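You operate a simulated robot arm through the tools that you are given. There is no shell and no other tool. Be economical: measure what you need, move in short steps, check, and stop when the job is done.

The job below is to be done with a simulated robot arm. You get a single attempt, and the scene is never put back.

Task
Steam the creases out of the hanging T-shirt.
Fine: wait for the green lamp; steamer back in its dock, dock switched off. Set down upright: hand steamer. Where these are worked on the way, their far stop is far enough and under half their travel is too little: dock switch.

It is judged by the outcome, as a careful person would: the job done as asked, and still so three seconds after it is handed in. It fails if anything else is knocked over, pushed out of place, dropped, spilled or broken. Flat cloth is picked up by pressing the open fingertips on it (5 to 10 N) and closing them slowly along it; thin cloth reads only 2 to 8 mm in the jaws.

Robot
A 6-joint arm with a two-finger parallel gripper on a trunk, on a base that drives. Base frame: it is fixed to the floor where the robot stands at the start and does not move with it; the origin is under the middle of the robot, x ahead of it, y to its left, z up; the surface under the hand at the start is at about z = 880. Lengths are in mm, angles in rad, forces in N, time in s.
With the tool pointing down near the work surface it reaches from about 140 to 820 mm from the robot's upright axis, wherever it stands. Its first joint turns from -2.897 to 2.897 rad. Places, roughly: dock switch [500, 0, 900]; red t-shirt [500, -1500, 1500]. Payload 3.91 kg.
The TCP is the grasp point between the finger pads, 30 mm short of the fingertips. In the tool frame z runs along the fingers and y along their closing line. Largest opening 110 mm; finger width 20, thickness 10; the body of the gripper, 48 by 112 mm, starts 55 mm behind the TCP.
Orientation is that of the tool frame in the base frame, as a unit quaternion [x, y, z, w]. With the fingers straight down and closing along the base's y, the tool's x points along the base's -x, its y along +y and its z along -z.

Tools
- The arm moves only by the tool play_rows. Its arguments are lists of equal length, an entry for each row: "gripper": the finger opening in mm, from 0 to 110; "linear": the shift along the base's x, y, z in mm, a list of three; "turn": the turn, a rotation vector about the base's x, y, z in rad, a list of three. In form: {"gripper": [gripper, ...], "linear": [[dx, dy, dz], ...], "turn": [[ax, ay, az], ...]}. A call has 1 to 10 rows; each row is the pose to reach, as a shift and turn from the pose commanded when the call began. Each row takes 0.2 s and may step no farther than 50 mm and 0.15 rad from the row before; otherwise, or with a gripper value out of range, the whole call is refused. A pose out of reach is approached as far as the arm can. The call stops where the force on the tool passes 90 N (or 10 N more than at its start, if that is more) or the arm is blocked; 0.2 s more then pass. Each finger travels about 108 mm/s and halts on what it meets, pressing with about 35 N; the grip force reading is that of the motor and also rises with nothing between the fingers. The clock runs only during rows and for 0.2 s after the last one: add rows that repeat a pose to give the fingers time. The reply holds the time, the measured pose of the TCP, the force on the tool along the base axes, the opening and the grip force, in the units named above and with some noise, with the torque about the TCP (base axes, N m) and any sound that the robot's microphone picked up, and new pictures: "show" is both (left out), scene, wrist or none.
- Cameras (640 x 400 px; columns grow to the right, rows downward): "scene" is now at [-82.1, 2.3, 1464.2]; the picture's right is [0.03, -1.00, 0.00], its down [-0.58, -0.02, -0.82] and it looks along [0.82, 0.03, -0.58] (base axes); focal length 253 px, centre (320, 200). "wrist" rides on the gripper at [77, 7, -114] in the tool frame; the picture's right is [-0.09, 1.00, 0.00], its down [-0.80, -0.07, -0.59] and it looks along [-0.59, -0.05, 0.80] (tool axes); focal length 270 px, centre (320, 200). There is no depth. A picture from a camera that has moved, and an enlarged one, comes with that camera's place and axes in the base frame and with its lens.
- raise_lower(by): slides the trunk up (or, below 0, down) by that many mm; the arm and the scene camera ride with it, the base frame stays. It gives what a move gives, with no picture.
- drive_base(legs): drives the robot by 1 to 6 legs, each [ahead, left, turn to the left] in mm, mm and rad, along the robot's own axes; the way and the turn of a leg run together, so that a leg with both is an arc; at most 1500 mm and 3.142 rad a leg. The arm and the cameras ride along, it lands a little off, and it stops where it bumps. It gives what a move gives, and a new picture of the scene camera.
- head_to(pan, tilt): turns the head with the scene camera to pan (to the left, within 1.501 rad either way) and tilt (down, from -0.506 to 1.204), counted from straight ahead of the robot. It gives what a move gives, and a new picture of the scene camera.
- zoom(camera, box): a new picture of the part [left, top, right, bottom] of that camera's present view, enlarged. No time passes.
- job_done(): hands the job in; it is judged then, once.

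Work in short steps. Places have to be worked out from the pictures, the camera data and where the tool is seen: move nearer, look again, correct. Check each grasp and each placing, and mend what went wrong. You have 120 turns and 260 pictures in all, those below and enlarged ones among them. Open the gripper and draw the arm clear of the work before you hand the job in, unless the task says otherwise; then end with one line.

The tools are called after ">>>" as a command line: name --argument value ..., lists and objects as JSON in quotes. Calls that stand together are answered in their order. play_rows: Moves the arm, as the interface text tells. Its arguments: {"type":"object","properties":{"gripper":{"type":"array"},"linear":{"type":"array"},"turn":{"type":"array"},"show":{"type":"string","enum":["both","scene","wrist","none"]}},"required":["gripper","linear","turn"]} The other tools are called the same way: raise_lower (by) slides the trunk up or down; drive_base (legs) drives the base; head_to (pan, tilt) turns the head that bears the scene camera; zoom (camera, box) takes an enlarged picture of a part of a camera's view; job_done () hands the job in.

At the start:

```text
t: 0.0
ee_pos: [438.1, 20.8, 1204.7]
orientation: [0.0, 1.0, 0.0, 0.0]
contact_force: [-0.5, -0.2, -0.5]
moment: [0.04, 0.0, -0.02]
width: 110.0
grip_force: 0.1
trunk travel left (down, up): [-400.0, 140.0]
robot x, y, heading: [-0.1, -1.0, -0.002]
head pan, tilt: [0.031, 0.616]
```

scene: 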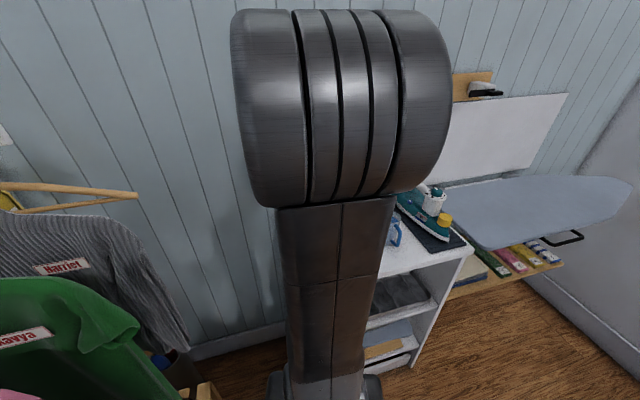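
wrist: 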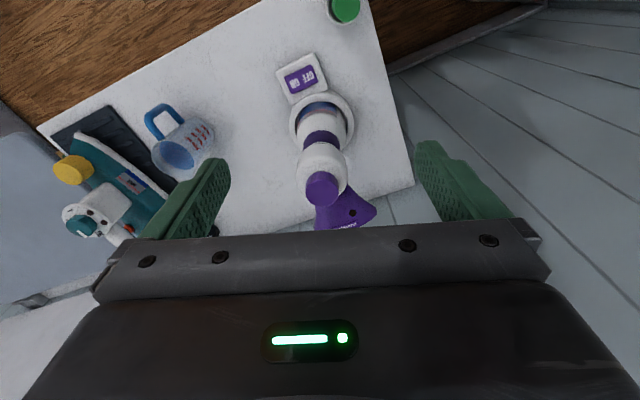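

The wrist view shows the purple/white steamer in its dock, with a switch in front of it. I'll enlarge it and look around.

>>> zoom --camera "wrist" --box '[240, 0, 440, 240]'

>>> head_to --pan -1.2 --tilt 0.3

```text
1.67 times, centred on (340, 120) of wrist
camera zoom: at [359.9, 28.1, 1319.0], right [0.09, 1.0, 0.0], down [0.8, -0.07, 0.59], along [0.59, -0.05, -0.8], focal length 450 px, centre (287, 333)
```

zoom: 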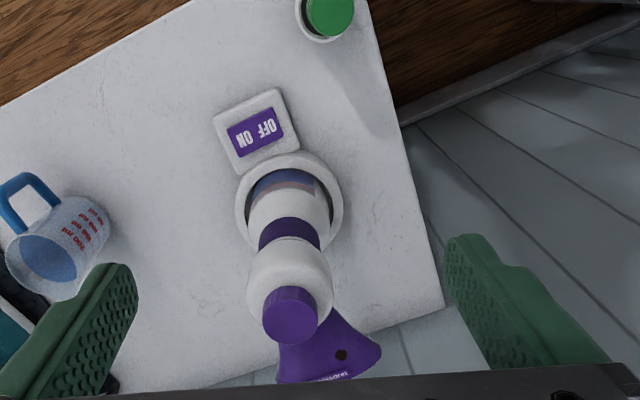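

```text
t: 1.4
ee_pos: [437.7, 20.6, 1204.2]
orientation: [0.0, 1.0, 0.0, 0.0]
contact_force: [-0.9, -0.1, -0.3]
moment: [0.03, 0.01, 0.02]
width: 109.8
grip_force: 0.1
trunk travel left (down, up): [-400.0, 140.0]
robot x, y, heading: [5.0, 1.0, 0.002]
head pan, tilt: [-1.201, 0.3]
camera scene: at [-136.1, -87.4, 1493.0], right [-0.93, -0.36, 0.0], down [-0.11, 0.28, -0.96], along [0.35, -0.89, -0.3], focal length 253 px, centre (320, 200)
```

scene: 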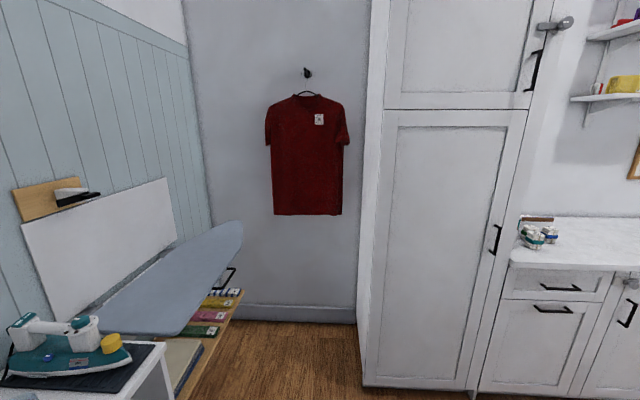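

The red T-shirt hangs on the wall in the -y direction. I'll enlarge it and its tag, and enlarge the dock from the wrist camera.

>>> zoom --camera "scene" --box '[250, 55, 370, 225]'

>>> zoom --camera "wrist" --box '[270, 40, 390, 230]'

>>> zoom --camera "scene" --box '[500, 160, 640, 260]'

```text
2.35 times, centred on (310, 140) of scene
camera zoom: at [-136.1, -87.4, 1493.0], right [-0.93, -0.36, 0.0], down [-0.11, 0.28, -0.96], along [0.35, -0.89, -0.3], focal length 596 px, centre (344, 341)
```

zoom: 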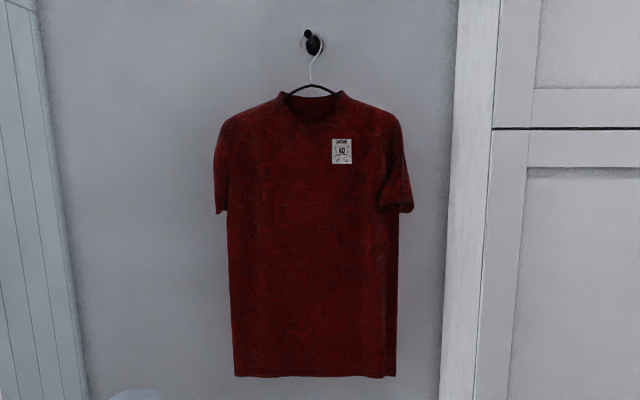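

```text
2.11 times, centred on (330, 135) of wrist
camera zoom: at [359.9, 28.1, 1319.0], right [0.09, 1.0, 0.0], down [0.8, -0.07, 0.59], along [0.59, -0.05, -0.8], focal length 569 px, centre (299, 337)
```

zoom: 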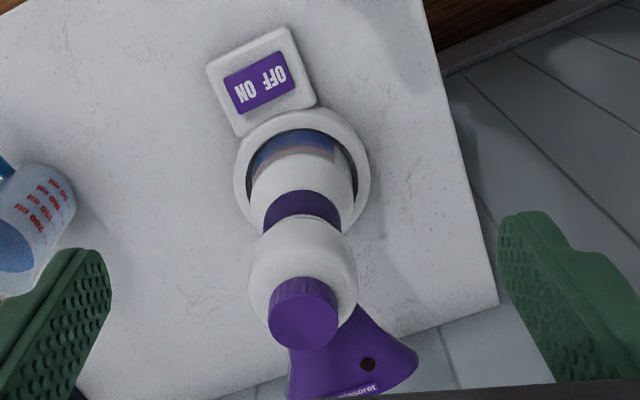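

```text
4.00 times, centred on (570, 210) of scene
camera zoom: at [-136.1, -87.4, 1493.0], right [-0.93, -0.36, 0.0], down [-0.11, 0.28, -0.96], along [0.35, -0.89, -0.3], focal length 1013 px, centre (-680, 160)
```

zoom: 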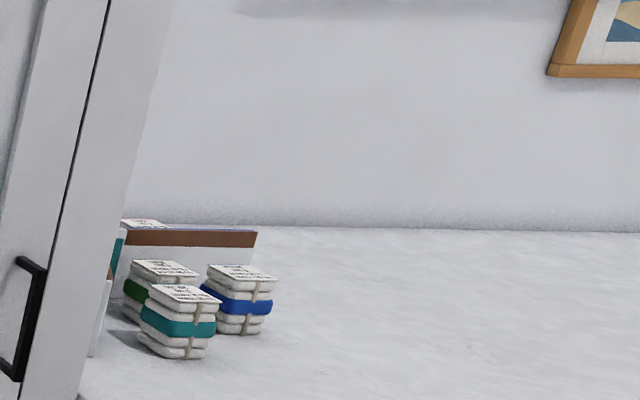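

I'll move the arm left to clear the scene camera's view of the dock, then look at it.

>>> play_rows --gripper '[110, 110, 110, 110, 110, 110]' --linear '[[0, 0, 40], [-40, 30, 60], [-80, 60, 60], [-100, 100, 60], [-100, 150, 60], [-100, 200, 60]]' --turn '[[0, 0, 0], [0, 0, 0], [0, 0, 0], [0, 0, 0], [0, 0, 0], [0, 0, 0]]' --show "wrist"

>>> head_to --pan -0.1 --tilt 0.75

```text
refused: row 2 steps farther than a row can; nothing moved
```

```text
t: 2.8
ee_pos: [436.5, 20.9, 1204.2]
orientation: [0.0, 1.0, 0.001, 0.0]
contact_force: [-0.3, 1.1, -0.2]
moment: [0.0, 0.01, -0.02]
width: 110.1
grip_force: 0.0
trunk travel left (down, up): [-400.0, 140.0]
robot x, y, heading: [0.6, 2.0, -0.001]
head pan, tilt: [-0.099, 0.75]
camera scene: at [-87.5, -8.7, 1452.7], right [-0.1, -0.99, 0.0], down [-0.68, 0.07, -0.73], along [0.73, -0.07, -0.68], focal length 253 px, centre (320, 200)
```

scene: 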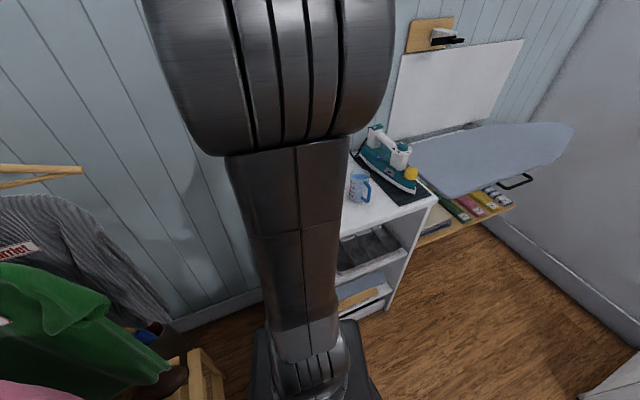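

The arm's column blocks the view. I'll retry the sideways move in smaller steps.

>>> play_rows --gripper '[110, 110, 110, 110, 110, 110, 110, 110]' --linear '[[0, 0, 40], [-30, 20, 60], [-50, 60, 60], [-50, 105, 60], [-60, 150, 60], [-70, 195, 60], [-80, 240, 60], [-80, 285, 60]]' --turn '[[0, 0, 0], [0, 0, 0], [0, 0, 0], [0, 0, 0], [0, 0, 0], [0, 0, 0], [0, 0, 0], [0, 0, 0]]' --show "both"

```text
t: 4.5
ee_pos: [356.3, 306.5, 1265.0]
orientation: [0.0, 1.0, 0.0, 0.0]
contact_force: [-0.2, 0.9, 0.3]
moment: [0.01, -0.03, 0.04]
width: 109.9
grip_force: 0.1
trunk travel left (down, up): [-400.0, 140.0]
robot x, y, heading: [-0.7, 2.3, 0.002]
head pan, tilt: [-0.099, 0.75]
camera scene: at [-87.3, -7.7, 1452.6], right [-0.1, -1.0, 0.0], down [-0.68, 0.07, -0.73], along [0.73, -0.07, -0.68], focal length 253 px, centre (320, 200)
camera wrist: at [278.9, 314.2, 1379.4], right [0.09, 1.0, 0.0], down [0.8, -0.07, 0.59], along [0.59, -0.05, -0.8], focal length 270 px, centre (320, 200)
```

scene: 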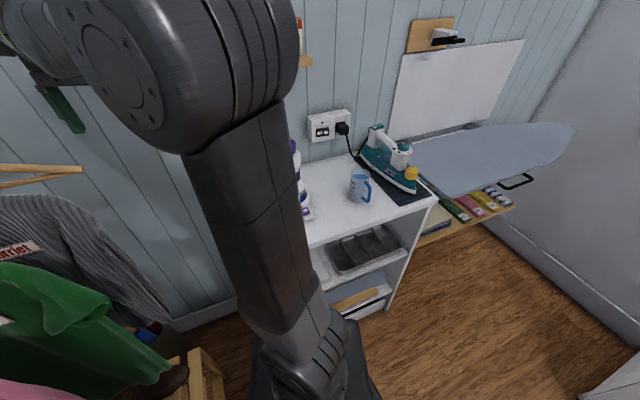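
wrist: 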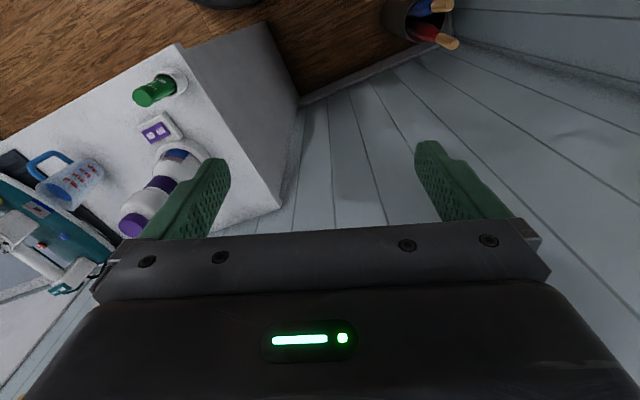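

The steamer is still hidden in the scene camera. I'll tilt the wrist to look flatter and then yaw it toward the dock for a side view.

>>> play_rows --gripper '[110, 110, 110, 110]' --linear '[[-20, 0, 0], [-40, 0, 0], [-60, 0, 0], [-80, 0, -20]]' --turn '[[0, -0.14, 0], [0, -0.28, 0], [0, -0.42, 0], [0, -0.56, 0]]' --show "none"

>>> play_rows --gripper '[110, 110, 110, 110, 110]' --linear '[[0, 0, -20], [0, 0, -40], [0, 0, -60], [0, 0, -80], [0, 0, -90]]' --turn '[[0, 0, -0.14], [0, 0, -0.28], [0, 0, -0.42], [0, 0, -0.56], [0, 0, -0.7]]' --show "wrist"

```text
t: 5.5
ee_pos: [276.5, 305.4, 1245.3]
orientation: [0.0, 0.961, 0.0, 0.278]
contact_force: [0.6, 0.1, 0.3]
moment: [0.02, 0.01, 0.02]
width: 110.1
grip_force: 0.1
trunk travel left (down, up): [-400.0, 140.0]
robot x, y, heading: [-1.5, -3.3, 0.007]
head pan, tilt: [-0.099, 0.75]
```

```text
t: 6.8
ee_pos: [278.7, 306.0, 1153.8]
orientation: [0.33, 0.903, -0.094, 0.259]
contact_force: [-1.3, -0.1, 1.5]
moment: [0.04, 0.0, 0.19]
width: 110.3
grip_force: 0.0
trunk travel left (down, up): [-400.0, 140.0]
robot x, y, heading: [-2.3, 0.7, -0.002]
head pan, tilt: [-0.099, 0.75]
camera wrist: at [185.0, 393.1, 1210.6], right [0.7, 0.71, 0.05], down [0.23, -0.29, 0.93], along [0.68, -0.64, -0.37], focal length 270 px, centre (320, 200)
```

wrist: 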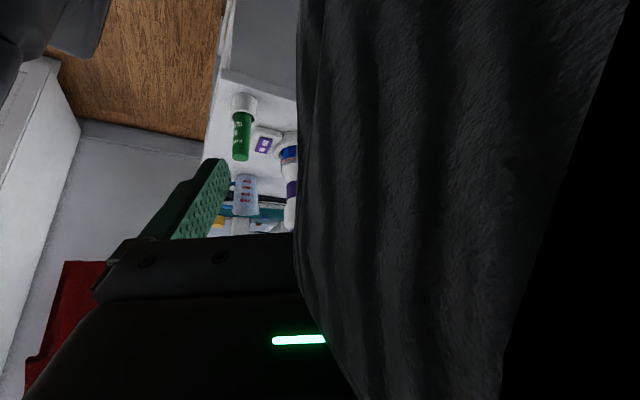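

The camera has come against dark clothes hanging at the left, with only light contact. I'll back out the same way, then continue back toward the centre.

>>> play_rows --gripper '[110, 110, 110, 110, 110, 110, 110, 110, 110, 110]' --linear '[[0, 0, 10], [0, 0, 30], [0, 0, 50], [0, 0, 70], [0, 0, 90], [0, -40, 90], [0, -80, 90], [0, -120, 90], [0, -160, 90], [0, -200, 90]]' --turn '[[0, 0, 0.14], [0, 0, 0.28], [0, 0, 0.42], [0, 0, 0.56], [0, 0, 0.7], [0, 0, 0.7], [0, 0, 0.7], [0, 0, 0.7], [0, 0, 0.7], [0, 0, 0.7]]' --show "wrist"

>>> head_to --pan 1.0 --tilt 0.5

```text
t: 8.9
ee_pos: [277.0, 107.4, 1243.5]
orientation: [0.0, 0.961, 0.0, 0.277]
contact_force: [0.0, 0.7, 0.3]
moment: [-0.01, 0.01, -0.03]
width: 109.9
grip_force: 0.0
trunk travel left (down, up): [-400.0, 140.0]
robot x, y, heading: [-1.6, -1.4, 0.004]
head pan, tilt: [-0.099, 0.75]
camera wrist: at [150.3, 113.3, 1299.9], right [0.07, 1.0, 0.05], down [0.36, -0.07, 0.93], along [0.93, -0.05, -0.37], focal length 270 px, centre (320, 200)
```

wrist: 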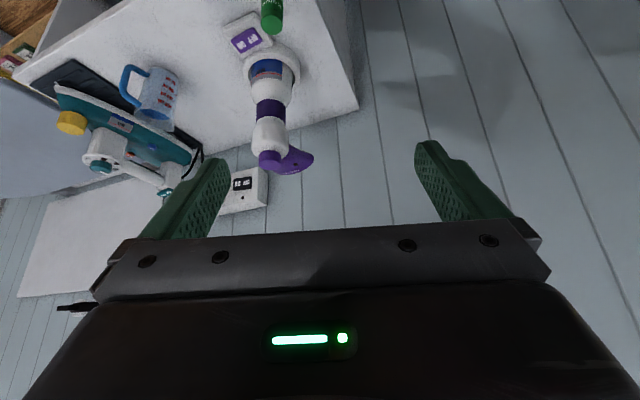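

```text
t: 10.3
ee_pos: [277.6, 106.9, 1244.1]
orientation: [0.0, 0.961, 0.0, 0.276]
contact_force: [-0.5, -1.4, 0.0]
moment: [-0.01, 0.02, 0.0]
width: 110.0
grip_force: 0.0
trunk travel left (down, up): [-400.0, 140.0]
robot x, y, heading: [2.1, -0.9, 0.004]
head pan, tilt: [1.0, 0.499]
camera scene: at [-120.8, 76.1, 1474.6], right [0.84, -0.54, 0.0], down [-0.26, -0.4, -0.88], along [0.47, 0.74, -0.48], focal length 253 px, centre (320, 200)
```

scene: 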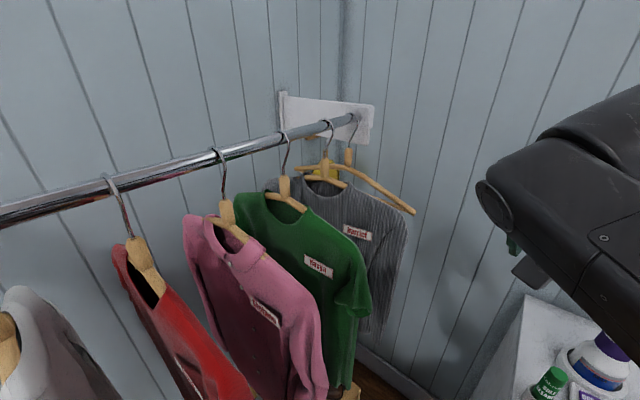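

The clothes still hang in order. From here the scene camera can see past the arm, so I'll pan to the dock and enlarge the wrist view.

>>> zoom --camera "wrist" --box '[210, 0, 350, 200]'

>>> head_to --pan 0.55 --tilt 0.75

```text
2.00 times, centred on (280, 100) of wrist
camera zoom: at [150.7, 114.4, 1299.8], right [0.07, 1.0, 0.05], down [0.36, -0.07, 0.93], along [0.93, -0.05, -0.37], focal length 541 px, centre (400, 400)
```

zoom: 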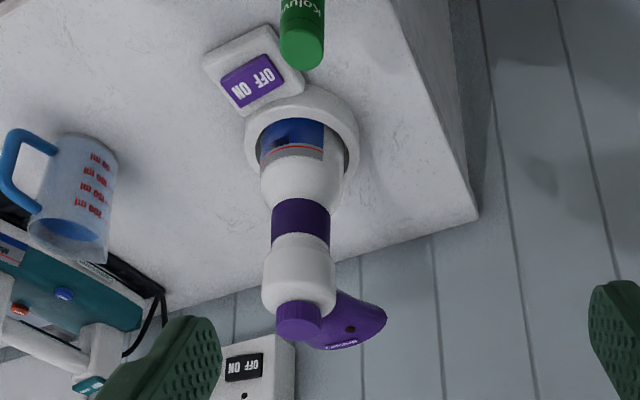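

```text
t: 11.2
ee_pos: [277.6, 107.2, 1243.4]
orientation: [0.0, 0.961, 0.0, 0.276]
contact_force: [0.4, 0.6, 0.0]
moment: [-0.01, -0.01, -0.02]
width: 110.0
grip_force: 0.0
trunk travel left (down, up): [-400.0, 140.0]
robot x, y, heading: [-1.7, 0.2, 0.004]
head pan, tilt: [0.55, 0.75]
camera scene: at [-99.4, 42.9, 1452.7], right [0.52, -0.85, 0.0], down [-0.58, -0.36, -0.73], along [0.62, 0.38, -0.68], focal length 253 px, centre (320, 200)
```

scene: 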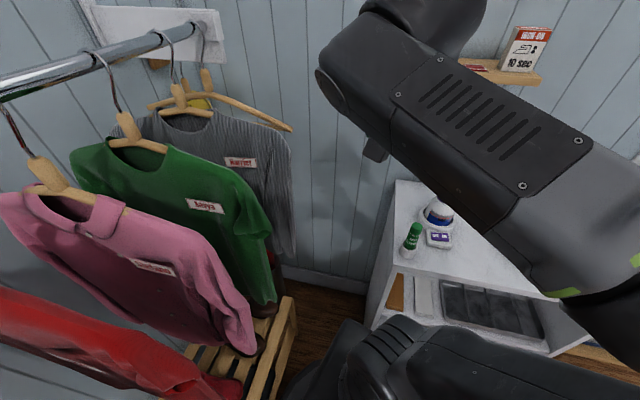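

The steamer has a purple neck around (501, 20, 1003) and the cup rim at about z = 920. I want a true side view, so I'll swing the wrist camera to the right side and yaw it left.

>>> play_rows --gripper '[110, 110, 110, 110, 110, 110, 110]' --linear '[[0, -40, 0], [0, -80, -10], [0, -120, -20], [0, -160, -30], [0, -200, -40], [0, -240, -50], [0, -280, -60]]' --turn '[[0, 0, 0.13], [0, 0, 0.26], [0, 0, 0.39], [0, 0, 0.52], [0, 0, 0.65], [0, 0, 0.78], [0, 0, 0.9]]' --show "wrist"

```text
t: 12.0
ee_pos: [243.9, 102.0, 1230.6]
orientation: [-0.446, 0.848, 0.131, 0.256]
contact_force: [-0.2, 0.2, 0.1]
moment: [0.03, 0.02, 0.01]
width: 110.0
grip_force: 0.1
trunk travel left (down, up): [-400.0, 140.0]
robot x, y, heading: [2.1, 2.0, 0.001]
head pan, tilt: [0.55, 0.75]
stopped in row 4: the arm was blocked; the commanded pose is now the measured one
camera wrist: at [164.8, 1.5, 1283.1], right [-0.78, 0.63, 0.04], down [0.25, 0.24, 0.94], along [0.58, 0.74, -0.34], focal length 270 px, centre (320, 200)
```

wrist: 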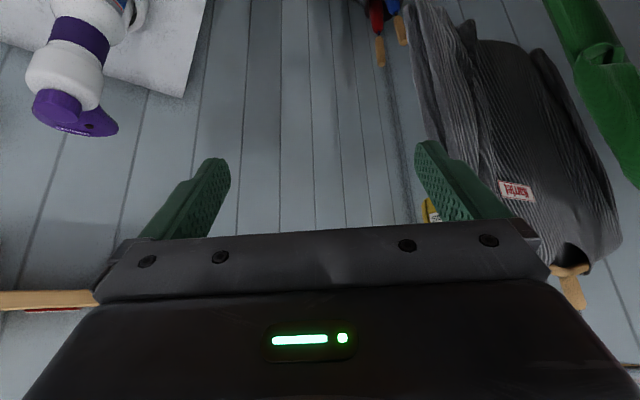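

The arm blocked close to its own body. I'll unwind some of the yaw, move forward, then go right.

>>> play_rows --gripper '[110, 110, 110, 110, 110, 110, 110, 110]' --linear '[[30, 0, 10], [60, -20, 20], [80, -60, 20], [90, -100, 20], [90, -140, 20], [90, -185, 20], [90, -230, 20], [90, -270, 20]]' --turn '[[0, 0, -0.12], [0, 0, -0.24], [0, 0, -0.36], [0, 0, -0.36], [0, 0, -0.36], [0, 0, -0.3], [0, 0, -0.2], [0, 0, -0.1]]' --show "wrist"

```text
t: 13.1
ee_pos: [312.5, 83.4, 1257.0]
orientation: [-0.418, 0.858, 0.12, 0.273]
contact_force: [-0.2, -0.1, -0.1]
moment: [0.0, -0.01, 0.01]
width: 109.8
grip_force: 0.0
trunk travel left (down, up): [-400.0, 140.0]
robot x, y, heading: [0.8, 0.1, -0.002]
head pan, tilt: [0.55, 0.75]
stopped in row 5: the arm was blocked; the commanded pose is now the measured one
camera wrist: at [226.0, -12.4, 1306.2], right [-0.74, 0.68, 0.03], down [0.24, 0.22, 0.95], along [0.63, 0.7, -0.32], focal length 270 px, centre (320, 200)
```

wrist: 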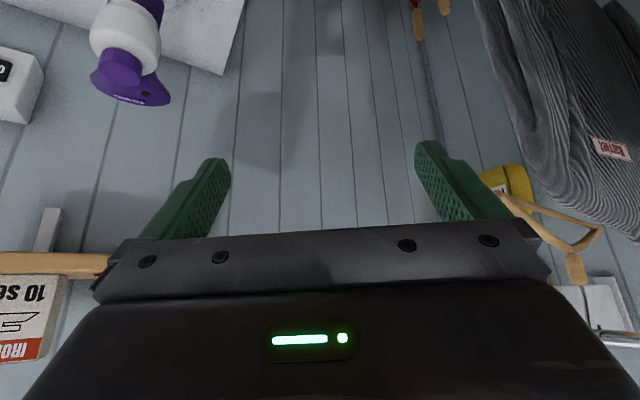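

Something is holding joint motion up. I'll look at the arm with the head before moving again.

>>> head_to --pan 0.0 --tilt 0.5

```text
t: 14.0
ee_pos: [312.5, 83.9, 1256.5]
orientation: [-0.418, 0.858, 0.121, 0.273]
contact_force: [0.6, 0.2, 0.0]
moment: [-0.01, -0.02, 0.0]
width: 110.0
grip_force: 0.1
trunk travel left (down, up): [-400.0, 140.0]
robot x, y, heading: [0.8, 2.4, -0.0]
head pan, tilt: [0.0, 0.499]
camera scene: at [-79.1, -0.1, 1474.6], right [0.0, -1.0, 0.0], down [-0.48, 0.0, -0.88], along [0.88, 0.0, -0.48], focal length 253 px, centre (320, 200)
```

scene: 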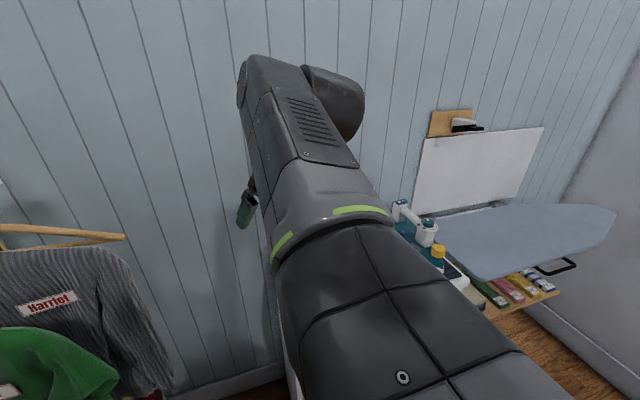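

The elbow is folded back against the head when the tool is close in and tilted. I'll move forward and up while unwinding the yaw.

>>> play_rows --gripper '[110, 110, 110, 110, 110, 110, 110]' --linear '[[30, 0, 20], [60, 0, 30], [80, 0, 40], [80, 0, 40], [80, 0, 40], [80, 0, 40], [80, 0, 40]]' --turn '[[0, 0, 0], [0, 0, -0.1], [0, 0, -0.24], [0, 0, -0.38], [0, 0, -0.52], [0, 0, -0.66], [0, 0, -0.8]]' --show "scene"

```text
t: 15.6
ee_pos: [391.7, 82.9, 1296.8]
orientation: [-0.05, 0.953, 0.005, 0.298]
contact_force: [0.1, 0.5, 0.4]
moment: [0.0, 0.01, -0.01]
width: 110.1
grip_force: 0.0
trunk travel left (down, up): [-400.0, 140.0]
robot x, y, heading: [1.1, -1.4, 0.002]
head pan, tilt: [0.0, 0.499]
camera scene: at [-78.9, -0.1, 1474.6], right [0.0, -1.0, 0.0], down [-0.48, 0.0, -0.88], along [0.88, 0.0, -0.48], focal length 253 px, centre (320, 200)
```

scene: 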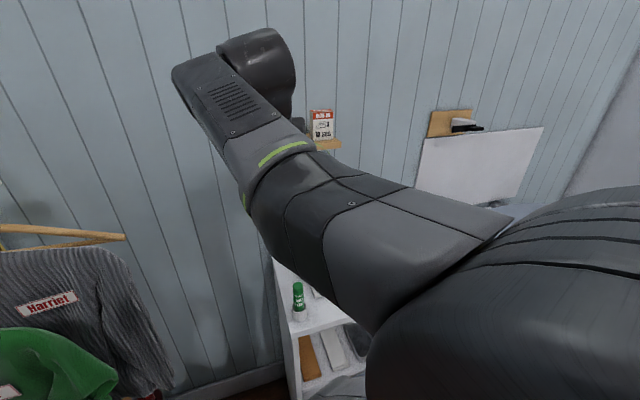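

I'll need a horizontal tool for gripping the neck, which needs more standoff. I'll back the base up a little; the clear floor also gives a better view of the dock.

>>> drive_base --legs '[[-200, 0, 0]]'

```text
t: 17.4
ee_pos: [257.7, 10.1, 1297.5]
orientation: [0.011, 0.954, -0.014, 0.298]
contact_force: [0.1, -0.1, -0.4]
moment: [0.0, 0.02, 0.04]
width: 109.9
grip_force: 0.1
trunk travel left (down, up): [-400.0, 140.0]
robot x, y, heading: [-141.7, -23.4, -0.133]
head pan, tilt: [0.0, 0.499]
stopped in leg 1: the robot was blocked; the commanded pose is now the measured one
camera scene: at [-220.8, -12.4, 1474.6], right [-0.13, -0.99, 0.0], down [-0.47, 0.06, -0.88], along [0.87, -0.12, -0.48], focal length 253 px, centre (320, 200)
```

scene: 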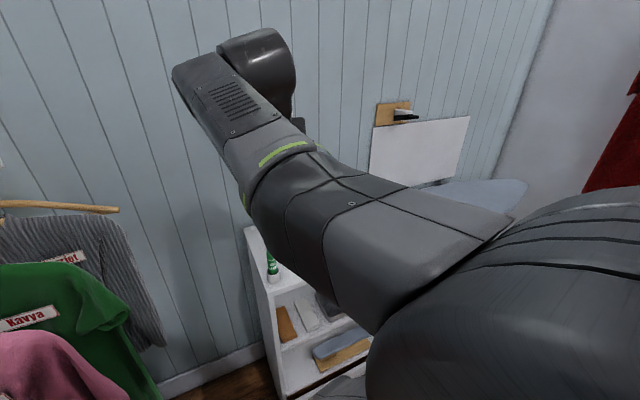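

It bumped something at the left rear after 140 mm. I'll look left and right to see what is there.

>>> head_to --pan 1.5 --tilt 0.9

>>> head_to --pan -1.5 --tilt 0.8

```text
t: 19.0
ee_pos: [256.8, 9.2, 1296.0]
orientation: [0.011, 0.954, -0.014, 0.298]
contact_force: [-0.3, 1.1, -0.1]
moment: [0.03, -0.03, 0.04]
width: 110.0
grip_force: 0.0
trunk travel left (down, up): [-400.0, 140.0]
robot x, y, heading: [-140.8, -22.5, -0.131]
head pan, tilt: [1.499, 0.901]
camera scene: at [-220.9, -2.6, 1471.2], right [-0.02, -1.0, 0.0], down [-0.51, 0.01, -0.86], along [0.86, -0.02, -0.51], focal length 253 px, centre (320, 200)
```

scene: 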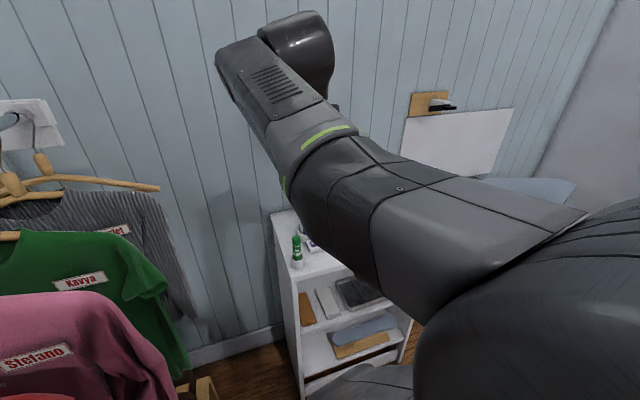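

```text
t: 21.6
ee_pos: [257.2, 8.0, 1298.4]
orientation: [0.012, 0.954, -0.014, 0.298]
contact_force: [0.0, 0.0, -0.2]
moment: [-0.01, -0.01, 0.01]
width: 109.8
grip_force: 0.1
trunk travel left (down, up): [-400.0, 140.0]
robot x, y, heading: [-138.4, -24.8, -0.13]
head pan, tilt: [-1.499, 0.799]
camera scene: at [-289.2, -77.7, 1447.9], right [-0.96, -0.27, 0.0], down [-0.2, 0.7, -0.69], along [0.19, -0.66, -0.72], focal length 253 px, centre (320, 200)
```

scene: 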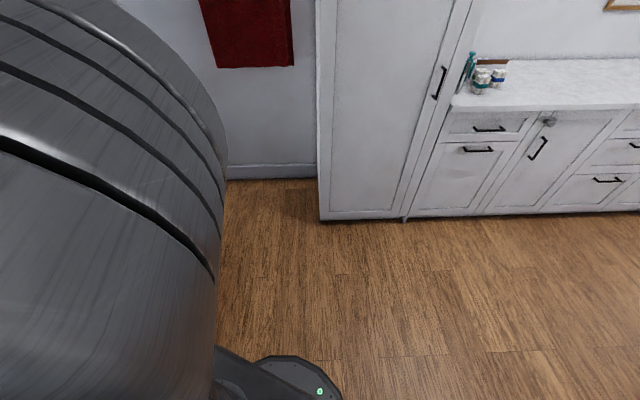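

The right side is open floor. I'll repeat the left look, since that picture lagged the head.

>>> head_to --pan 1.3 --tilt 0.9

```text
t: 24.1
ee_pos: [256.9, 9.4, 1297.0]
orientation: [0.01, 0.955, -0.013, 0.298]
contact_force: [0.4, -0.8, 1.4]
moment: [0.01, 0.01, 0.0]
width: 110.1
grip_force: 0.0
trunk travel left (down, up): [-400.0, 140.0]
robot x, y, heading: [-145.2, -20.5, -0.13]
head pan, tilt: [1.3, 0.901]
camera scene: at [-233.2, -2.2, 1444.0], right [-0.02, -1.0, 0.0], down [-0.76, 0.02, -0.65], along [0.65, -0.01, -0.76], focal length 253 px, centre (320, 200)
```

scene: 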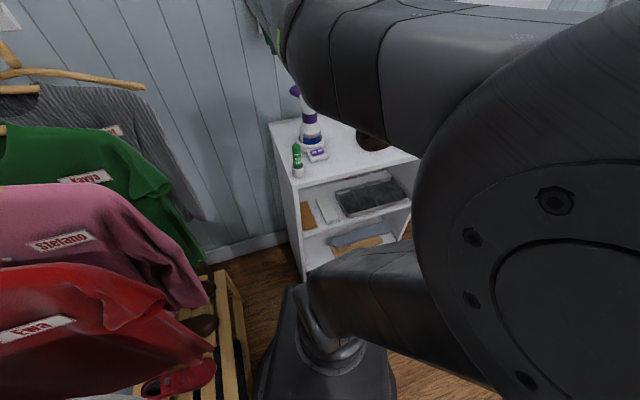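

The elbow is limiting the head pan, but the steamer is visible here. I'll enlarge it.

>>> zoom --camera "scene" --box '[270, 75, 350, 185]'

```text
3.64 times, centred on (310, 130) of scene
camera zoom: at [-233.2, -2.2, 1444.0], right [-0.02, -1.0, 0.0], down [-0.76, 0.02, -0.65], along [0.65, -0.01, -0.76], focal length 921 px, centre (356, 454)
```

zoom: 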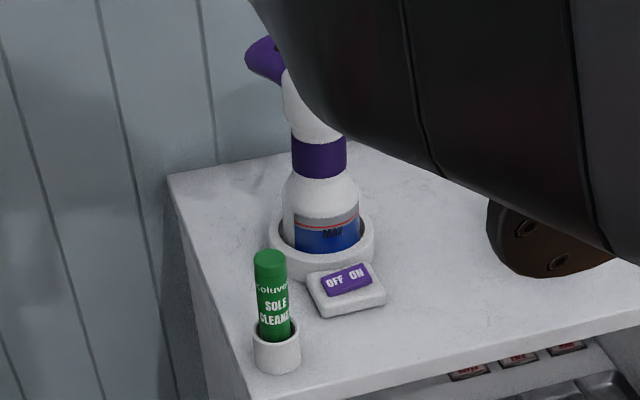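

The tank is full (MAX). The OFF/ON rocker is at about (449, -8), and a sole cleaner stands at about (385, 62). The nozzle points roughly +x with some +y, so I'll set up to the right of the dock: head away from the elbow first, then reposition the base.

>>> head_to --pan -0.4 --tilt 0.7

>>> drive_base --legs '[[90, -230, 0], [0, 0, 0.33]]'

```text
t: 25.8
ee_pos: [256.3, 9.0, 1296.6]
orientation: [0.012, 0.954, -0.014, 0.299]
contact_force: [-0.1, 0.3, 0.4]
moment: [-0.01, -0.02, 0.03]
width: 110.3
grip_force: 0.0
trunk travel left (down, up): [-400.0, 140.0]
robot x, y, heading: [-144.8, -25.1, -0.131]
head pan, tilt: [-0.4, 0.7]
camera scene: at [-237.8, -43.5, 1456.9], right [-0.51, -0.86, 0.0], down [-0.56, 0.33, -0.76], along [0.66, -0.39, -0.64], focal length 253 px, centre (320, 200)
```

scene: 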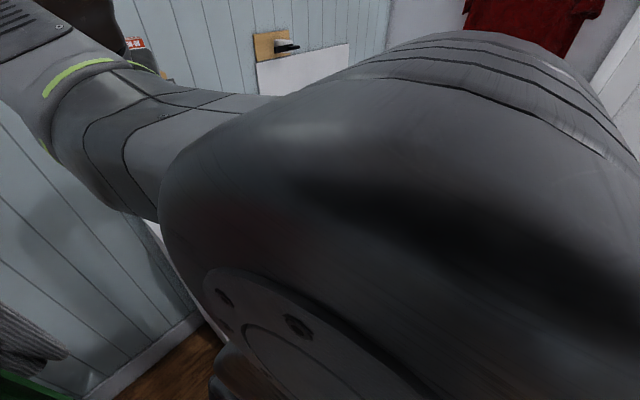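

```text
t: 28.6
ee_pos: [282.5, -103.5, 1297.4]
orientation: [-0.143, 0.944, 0.034, 0.296]
contact_force: [-0.8, -0.3, -1.0]
moment: [0.01, -0.02, -0.04]
width: 110.0
grip_force: 0.1
trunk travel left (down, up): [-400.0, 140.0]
robot x, y, heading: [-85.8, -261.8, 0.198]
head pan, tilt: [-0.4, 0.7]
camera scene: at [-167.8, -312.2, 1456.9], right [-0.2, -0.98, 0.0], down [-0.63, 0.13, -0.76], along [0.75, -0.15, -0.64], focal length 253 px, centre (320, 200)
```

scene: 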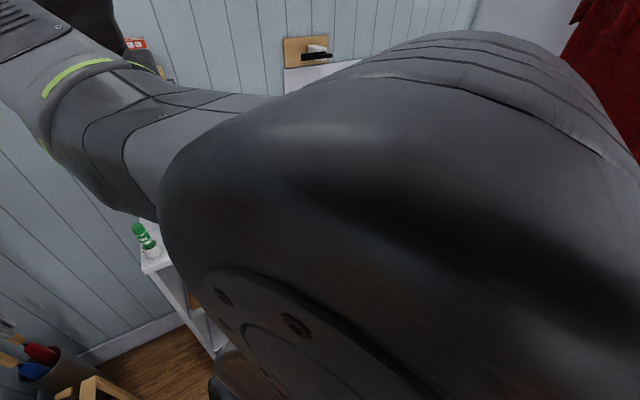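

The base is now in place at (-86, -262, 0.2). The dock's axis appears to be yawed about 0.47 rad, with ON at about (454, -18). I'll point the tool down, close the fingers, and come over the switch.

>>> play_rows --gripper '[80, 50, 20, 0, 0, 0]' --linear '[[28, 8, -20], [56, 16, -40], [84, 24, -60], [112, 32, -80], [140, 40, -100], [140, 40, -120]]' --turn '[[-0.036, 0.116, 0], [-0.072, 0.231, 0], [-0.107, 0.347, 0], [-0.143, 0.462, 0], [-0.179, 0.578, 0], [-0.179, 0.578, 0]]' --show "wrist"

```text
t: 30.0
ee_pos: [424.4, -64.9, 1176.0]
orientation: [-0.154, 0.988, -0.009, 0.002]
contact_force: [0.3, -0.5, -0.4]
moment: [0.05, -0.03, 0.0]
width: 0.1
grip_force: 34.8
trunk travel left (down, up): [-400.0, 140.0]
robot x, y, heading: [-82.9, -261.2, 0.195]
head pan, tilt: [-0.4, 0.7]
camera wrist: at [348.3, -79.2, 1290.4], right [-0.22, 0.98, -0.02], down [0.78, 0.19, 0.6], along [0.58, 0.12, -0.8], focal length 270 px, centre (320, 200)
```

wrist: 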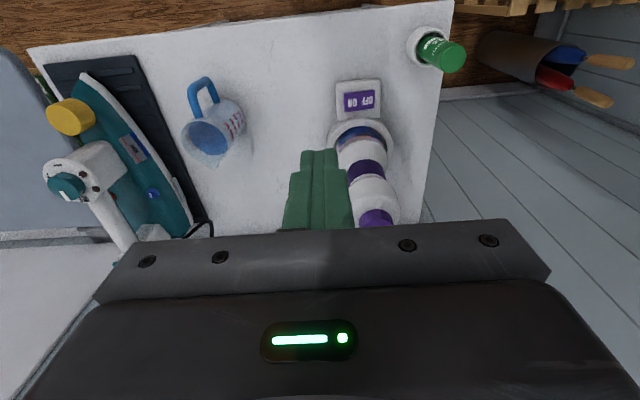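

I'll enlarge the switch from here to fix its place.

>>> zoom --camera "wrist" --box '[300, 60, 420, 230]'

```text
2.35 times, centred on (360, 145) of wrist
camera zoom: at [348.3, -79.2, 1290.4], right [-0.22, 0.98, -0.02], down [0.78, 0.19, 0.6], along [0.58, 0.12, -0.8], focal length 636 px, centre (226, 329)
```

zoom: 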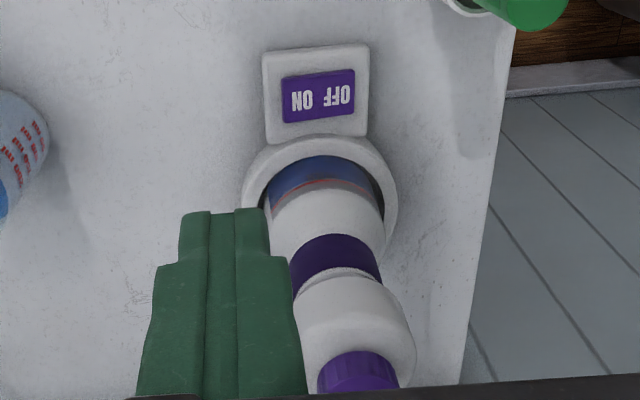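

ON end is at about (452, -18), OFF end at (441, 11). The gripper body could brush the steamer's head, so I'll tilt the tool back by 0.4 rad and lower to a hover over ON.

>>> play_rows --gripper '[0, 0, 0, 0, 0]' --linear '[[0, 10, -30], [0, 20, -75], [4, 30, -120], [8, 40, -155], [12, 43, -186]]' --turn '[[0.03, -0.096, 0], [0.06, -0.191, 0], [0.09, -0.287, 0], [0.12, -0.382, 0], [0.12, -0.382, 0]]' --show "wrist"

>>> zoom --camera "wrist" --box '[240, 60, 420, 260]'

```text
t: 31.2
ee_pos: [436.2, -20.5, 990.8]
orientation: [-0.149, 0.969, 0.02, 0.199]
contact_force: [0.1, -0.2, 0.0]
moment: [0.02, 0.01, -0.02]
width: 0.0
grip_force: 35.1
trunk travel left (down, up): [-400.0, 140.0]
robot x, y, heading: [-81.8, -263.2, 0.196]
head pan, tilt: [-0.4, 0.7]
camera wrist: at [323.6, -46.9, 1065.8], right [-0.22, 0.98, 0.02], down [0.5, 0.1, 0.86], along [0.84, 0.2, -0.51], focal length 270 px, centre (320, 200)
```

wrist: 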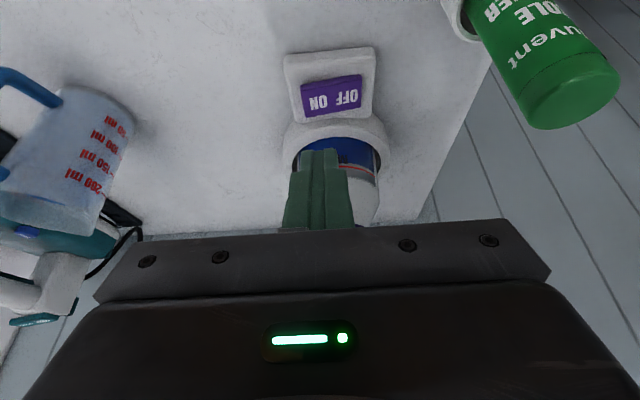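

```text
2.00 times, centred on (330, 160) of wrist
camera zoom: at [323.6, -46.9, 1065.8], right [-0.22, 0.98, 0.02], down [0.5, 0.1, 0.86], along [0.84, 0.2, -0.51], focal length 541 px, centre (300, 280)
```

zoom: 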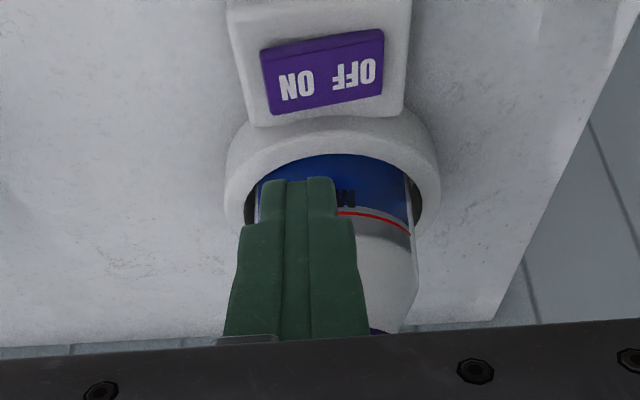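

ON half centre reads about (455, -19). I'll shift 8 mm forward and press down gently in small steps.

>>> play_rows --gripper '[0, 0, 0, 0, 0]' --linear '[[8, -2, -30], [8, -2, -50], [8, -2, -54], [8, -2, -58], [8, -2, -61]]' --turn '[[0, 0, 0], [0, 0, 0], [0, 0, 0], [0, 0, 0], [0, 0, 0]]' --show "wrist"

```text
t: 32.4
ee_pos: [444.9, -23.8, 933.1]
orientation: [-0.149, 0.968, 0.023, 0.203]
contact_force: [0.5, -6.3, 33.5]
moment: [0.16, -0.05, -0.03]
width: 0.0
grip_force: 35.0
trunk travel left (down, up): [-400.0, 140.0]
robot x, y, heading: [-82.0, -260.3, 0.195]
head pan, tilt: [-0.4, 0.7]
heard: click
camera wrist: at [330.0, -50.1, 1008.6], right [-0.22, 0.98, 0.02], down [0.49, 0.09, 0.87], along [0.84, 0.2, -0.5], focal length 270 px, centre (320, 200)
```

wrist: 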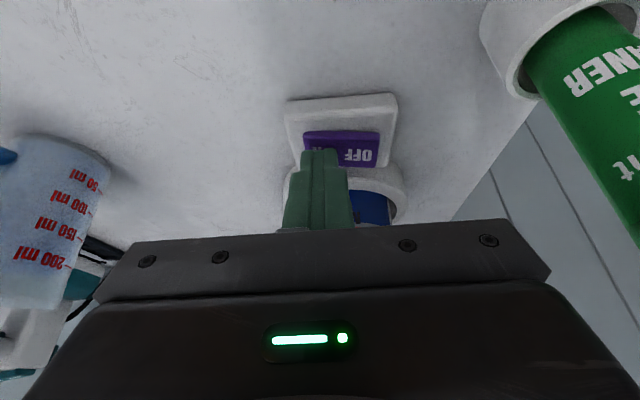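

A click was heard at 33 N. I'll lift, back away and look for the lamp.

>>> play_rows --gripper '[0, 0, 0, 0, 0]' --linear '[[0, 0, 20], [-10, -5, 60], [-30, -15, 105], [-50, -25, 145], [-80, -35, 180]]' --turn '[[0, 0, 0], [0, 0, 0], [0, 0, 0], [0, 0, 0], [0, 0, 0]]' --show "wrist"

>>> zoom --camera "wrist" --box '[280, 40, 460, 240]'

```text
refused: row 3 steps farther than a row can; nothing moved
```

```text
2.00 times, centred on (370, 140) of wrist
camera zoom: at [330.0, -50.1, 1008.6], right [-0.22, 0.98, 0.02], down [0.49, 0.09, 0.87], along [0.84, 0.2, -0.5], focal length 541 px, centre (220, 320)
```

zoom: 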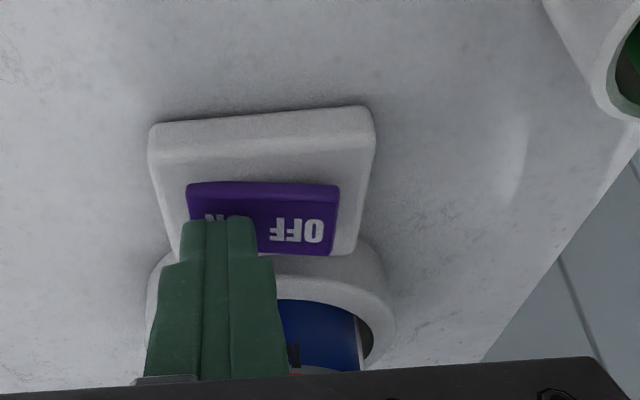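

Lifting off with smaller row steps.

>>> play_rows --gripper '[0, 0, 0, 0, 0, 0]' --linear '[[0, 0, 20], [-10, -5, 60], [-25, -10, 100], [-45, -15, 135], [-65, -20, 170], [-90, -25, 200]]' --turn '[[0, 0, 0], [0, 0, 0], [0, 0, 0], [0, 0, 0], [0, 0, 0], [0, 0, 0]]' --show "wrist"

>>> zoom --camera "wrist" --box '[280, 40, 460, 240]'

```text
t: 33.8
ee_pos: [354.5, -48.3, 1129.2]
orientation: [-0.149, 0.969, 0.02, 0.198]
contact_force: [0.3, -0.7, 0.7]
moment: [0.02, -0.03, 0.01]
width: 0.1
grip_force: 35.0
trunk travel left (down, up): [-400.0, 140.0]
robot x, y, heading: [-84.2, -263.1, 0.196]
head pan, tilt: [-0.4, 0.7]
camera wrist: at [240.2, -75.0, 1205.1], right [-0.22, 0.98, 0.02], down [0.5, 0.1, 0.86], along [0.84, 0.2, -0.51], focal length 270 px, centre (320, 200)
```

wrist: 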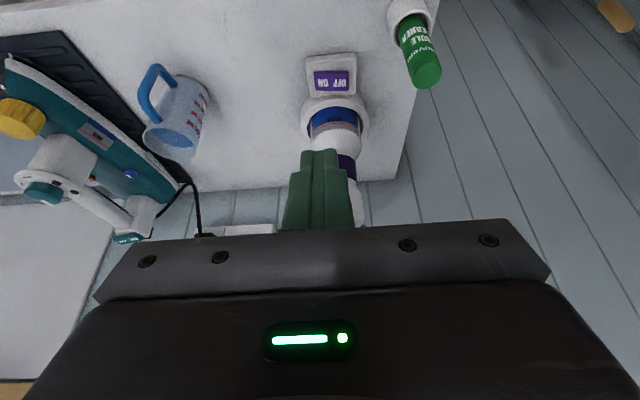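

```text
2.00 times, centred on (370, 140) of wrist
camera zoom: at [240.2, -75.0, 1205.1], right [-0.22, 0.98, 0.02], down [0.5, 0.1, 0.86], along [0.84, 0.2, -0.51], focal length 541 px, centre (220, 320)
```

zoom: 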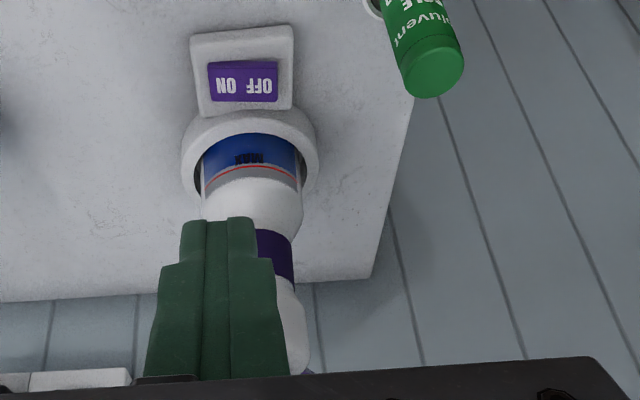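

I need to see the steamer's head and lamp: raise the hand and open the fingers.

>>> play_rows --gripper '[30, 60, 90, 110, 110]' --linear '[[0, 0, 40], [0, 0, 80], [0, 0, 120], [0, 20, 150], [0, 40, 170]]' --turn '[[0, 0, 0], [0, 0, 0], [0, 0, 0], [0, 0, 0], [0, 0, 0]]' --show "wrist"

>>> zoom --camera "wrist" --box '[240, 40, 420, 240]'

```text
t: 35.0
ee_pos: [353.4, -7.5, 1299.8]
orientation: [-0.149, 0.969, 0.02, 0.198]
contact_force: [-0.5, 0.4, 0.3]
moment: [0.02, -0.02, 0.06]
width: 110.0
grip_force: 0.1
trunk travel left (down, up): [-400.0, 140.0]
robot x, y, heading: [-86.5, -262.2, 0.197]
head pan, tilt: [-0.4, 0.7]
camera wrist: at [240.0, -34.3, 1374.6], right [-0.22, 0.98, 0.02], down [0.5, 0.1, 0.86], along [0.84, 0.2, -0.51], focal length 270 px, centre (320, 200)
```

wrist: 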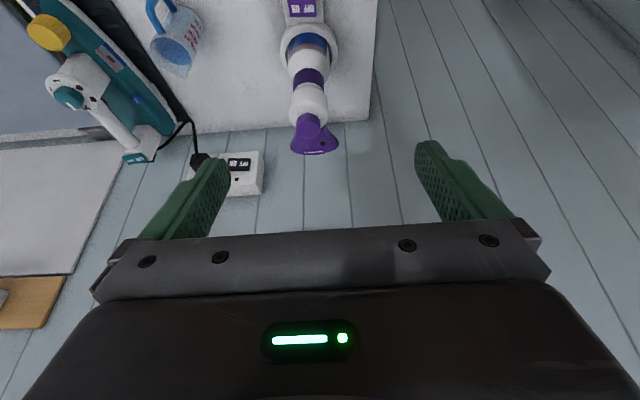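

```text
2.00 times, centred on (330, 140) of wrist
camera zoom: at [240.0, -34.3, 1374.6], right [-0.22, 0.98, 0.02], down [0.5, 0.1, 0.86], along [0.84, 0.2, -0.51], focal length 541 px, centre (300, 320)
```

zoom: 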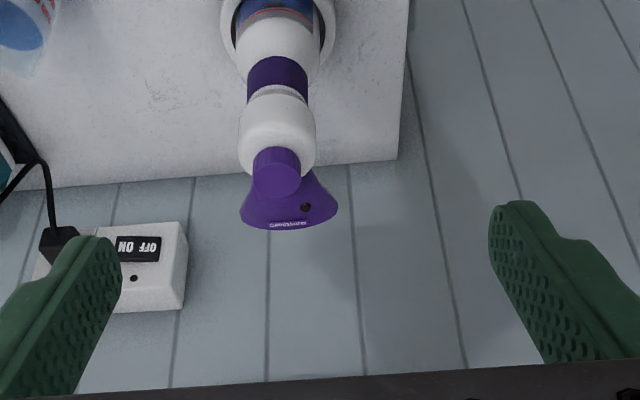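

The steamer's lamp is the dark dot on the nozzle top, still unlit. The neck axis triangulates to about (506, 17, 995) with the nozzle yawed about 0.33. While it heats I'll roll the tool about its own axis so the wrist camera will sit above the hand for a horizontal grasp.

>>> play_rows --gripper '[80, 80, 80, 80, 80, 80, 80, 80, 80, 80]' --linear '[[0, 0, 0], [0, 0, 0], [0, 0, 0], [0, 0, 0], [0, 0, 0], [0, 0, 0], [0, 0, 0], [0, 0, 0], [0, 0, 0], [0, 0, 0]]' --turn '[[0.052, 0.016, -0.129], [0.104, 0.032, -0.258], [0.156, 0.048, -0.387], [0.208, 0.064, -0.516], [0.26, 0.08, -0.645], [0.312, 0.096, -0.774], [0.364, 0.112, -0.903], [0.416, 0.128, -1.032], [0.468, 0.144, -1.161], [0.52, 0.16, -1.29]]' --show "none"

```text
t: 37.2
ee_pos: [353.1, -8.2, 1299.4]
orientation: [0.512, 0.838, 0.14, 0.128]
contact_force: [0.8, 0.5, 0.4]
moment: [-0.01, -0.01, -0.02]
width: 79.8
grip_force: 0.0
trunk travel left (down, up): [-400.0, 140.0]
robot x, y, heading: [-86.4, -261.7, 0.197]
head pan, tilt: [-0.4, 0.7]
```

That turned freely; continuing the roll.

>>> play_rows --gripper '[80, 80, 80, 80, 80, 80, 80, 80, 80, 80]' --linear '[[0, 0, 0], [0, 0, 0], [0, 0, 0], [0, 0, 0], [0, 0, 0], [0, 0, 0], [0, 0, 0], [0, 0, 0], [0, 0, 0], [0, 0, 0]]' --turn '[[0.052, 0.016, -0.129], [0.104, 0.032, -0.258], [0.156, 0.048, -0.387], [0.208, 0.064, -0.516], [0.26, 0.08, -0.645], [0.312, 0.096, -0.774], [0.364, 0.112, -0.903], [0.416, 0.128, -1.032], [0.468, 0.144, -1.161], [0.52, 0.16, -1.29]]' --show "none"

```text
t: 39.4
ee_pos: [401.2, -72.5, 1305.2]
orientation: [0.925, 0.329, 0.192, -0.007]
contact_force: [-0.2, 0.6, 0.5]
moment: [-0.02, -0.01, -0.02]
width: 80.2
grip_force: 0.0
out of reach, approached as far as the arm can: row 9, 10
trunk travel left (down, up): [-400.0, 140.0]
robot x, y, heading: [-88.1, -263.6, 0.193]
head pan, tilt: [-0.4, 0.7]
```

Near the wrist limit, so I'll give up that idea: unwind and keep the camera below, using a 20° downward-pitched grasp for clearance instead.

>>> play_rows --gripper '[80, 80, 80, 80, 80, 80, 80, 80, 80, 80]' --linear '[[-5, 6, 0], [-10, 12, 0], [-15, 18, 0], [-20, 24, 0], [-25, 30, 0], [-30, 36, 0], [-35, 42, 0], [-40, 48, 0], [-45, 54, 0], [-48, 60, 0]]' --turn '[[-0.052, -0.016, 0.129], [-0.104, -0.032, 0.258], [-0.156, -0.048, 0.387], [-0.208, -0.064, 0.516], [-0.26, -0.08, 0.645], [-0.312, -0.096, 0.774], [-0.364, -0.112, 0.903], [-0.416, -0.128, 1.032], [-0.468, -0.144, 1.161], [-0.52, -0.16, 1.29]]' --show "none"

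>>> play_rows --gripper '[80, 80, 80, 80, 80, 80, 80, 80]' --linear '[[0, 0, 0], [0, 0, 0], [0, 0, 0], [0, 0, 0], [0, 0, 0], [0, 0, 0], [0, 0, 0], [0, 0, 0]]' --turn '[[-0.052, -0.016, 0.129], [-0.104, -0.032, 0.258], [-0.156, -0.048, 0.387], [-0.208, -0.064, 0.516], [-0.26, -0.08, 0.645], [-0.312, -0.096, 0.774], [-0.364, -0.112, 0.903], [-0.416, -0.128, 1.032]]' --show "wrist"

```text
t: 41.6
ee_pos: [352.3, -13.1, 1305.0]
orientation: [0.509, 0.839, 0.141, 0.129]
contact_force: [0.4, 0.5, -0.1]
moment: [-0.01, 0.01, 0.01]
width: 80.0
grip_force: 0.2
trunk travel left (down, up): [-400.0, 140.0]
robot x, y, heading: [-86.3, -261.6, 0.195]
head pan, tilt: [-0.4, 0.7]
```

```text
t: 43.4
ee_pos: [353.8, -12.7, 1303.8]
orientation: [-0.013, 0.98, 0.047, 0.191]
contact_force: [-0.5, -0.9, 0.0]
moment: [0.01, 0.0, -0.01]
width: 80.0
grip_force: 0.1
trunk travel left (down, up): [-400.0, 140.0]
robot x, y, heading: [-85.0, -258.4, 0.195]
head pan, tilt: [-0.4, 0.7]
camera wrist: at [238.3, -17.9, 1382.4], right [0.04, 0.99, 0.12], down [0.52, -0.12, 0.84], along [0.85, 0.03, -0.52], focal length 270 px, centre (320, 200)
```

wrist: 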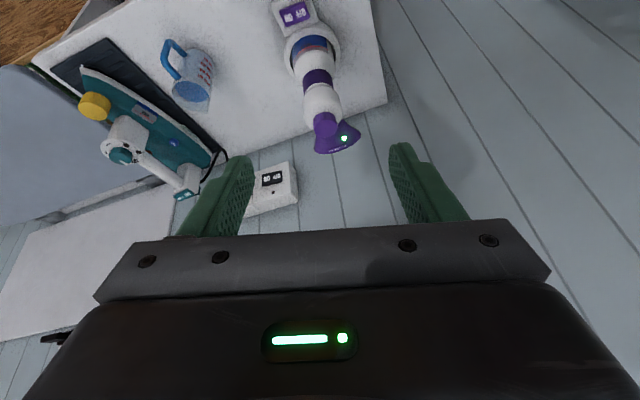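

The lamp is green. Now I'll orient for the grasp (yaw 0.33, pitched 20° below horizontal) and come to a standoff about 130 mm back from the neck.

>>> play_rows --gripper '[80, 80, 80, 80, 80, 80, 80, 80]' --linear '[[0, 0, -30], [0, 0, -60], [0, 0, -95], [5, -2, -130], [12, -4, -165], [20, -6, -200], [30, -8, -235], [37, -9, -262]]' --turn '[[0.01, -0.117, 0.033], [0.02, -0.233, 0.067], [0.03, -0.35, 0.1], [0.041, -0.466, 0.134], [0.051, -0.583, 0.167], [0.061, -0.7, 0.2], [0.071, -0.816, 0.234], [0.071, -0.816, 0.234]]' --show "wrist"

```text
t: 45.2
ee_pos: [380.2, -7.3, 1052.0]
orientation: [-0.133, 0.814, 0.092, 0.558]
contact_force: [-0.3, -0.2, -0.1]
moment: [-0.02, 0.01, -0.01]
width: 80.1
grip_force: 0.0
out of reach, approached as far as the arm can: row 6, 7, 8
trunk travel left (down, up): [-400.0, 140.0]
robot x, y, heading: [-85.3, -258.7, 0.197]
head pan, tilt: [-0.4, 0.7]
camera wrist: at [250.5, -44.7, 1021.8], right [-0.29, 0.95, 0.08], down [-0.23, -0.15, 0.96], along [0.93, 0.26, 0.26], focal length 270 px, centre (320, 200)
```

wrist: 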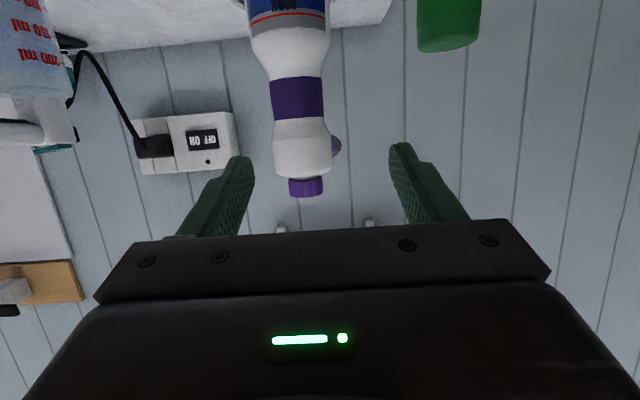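

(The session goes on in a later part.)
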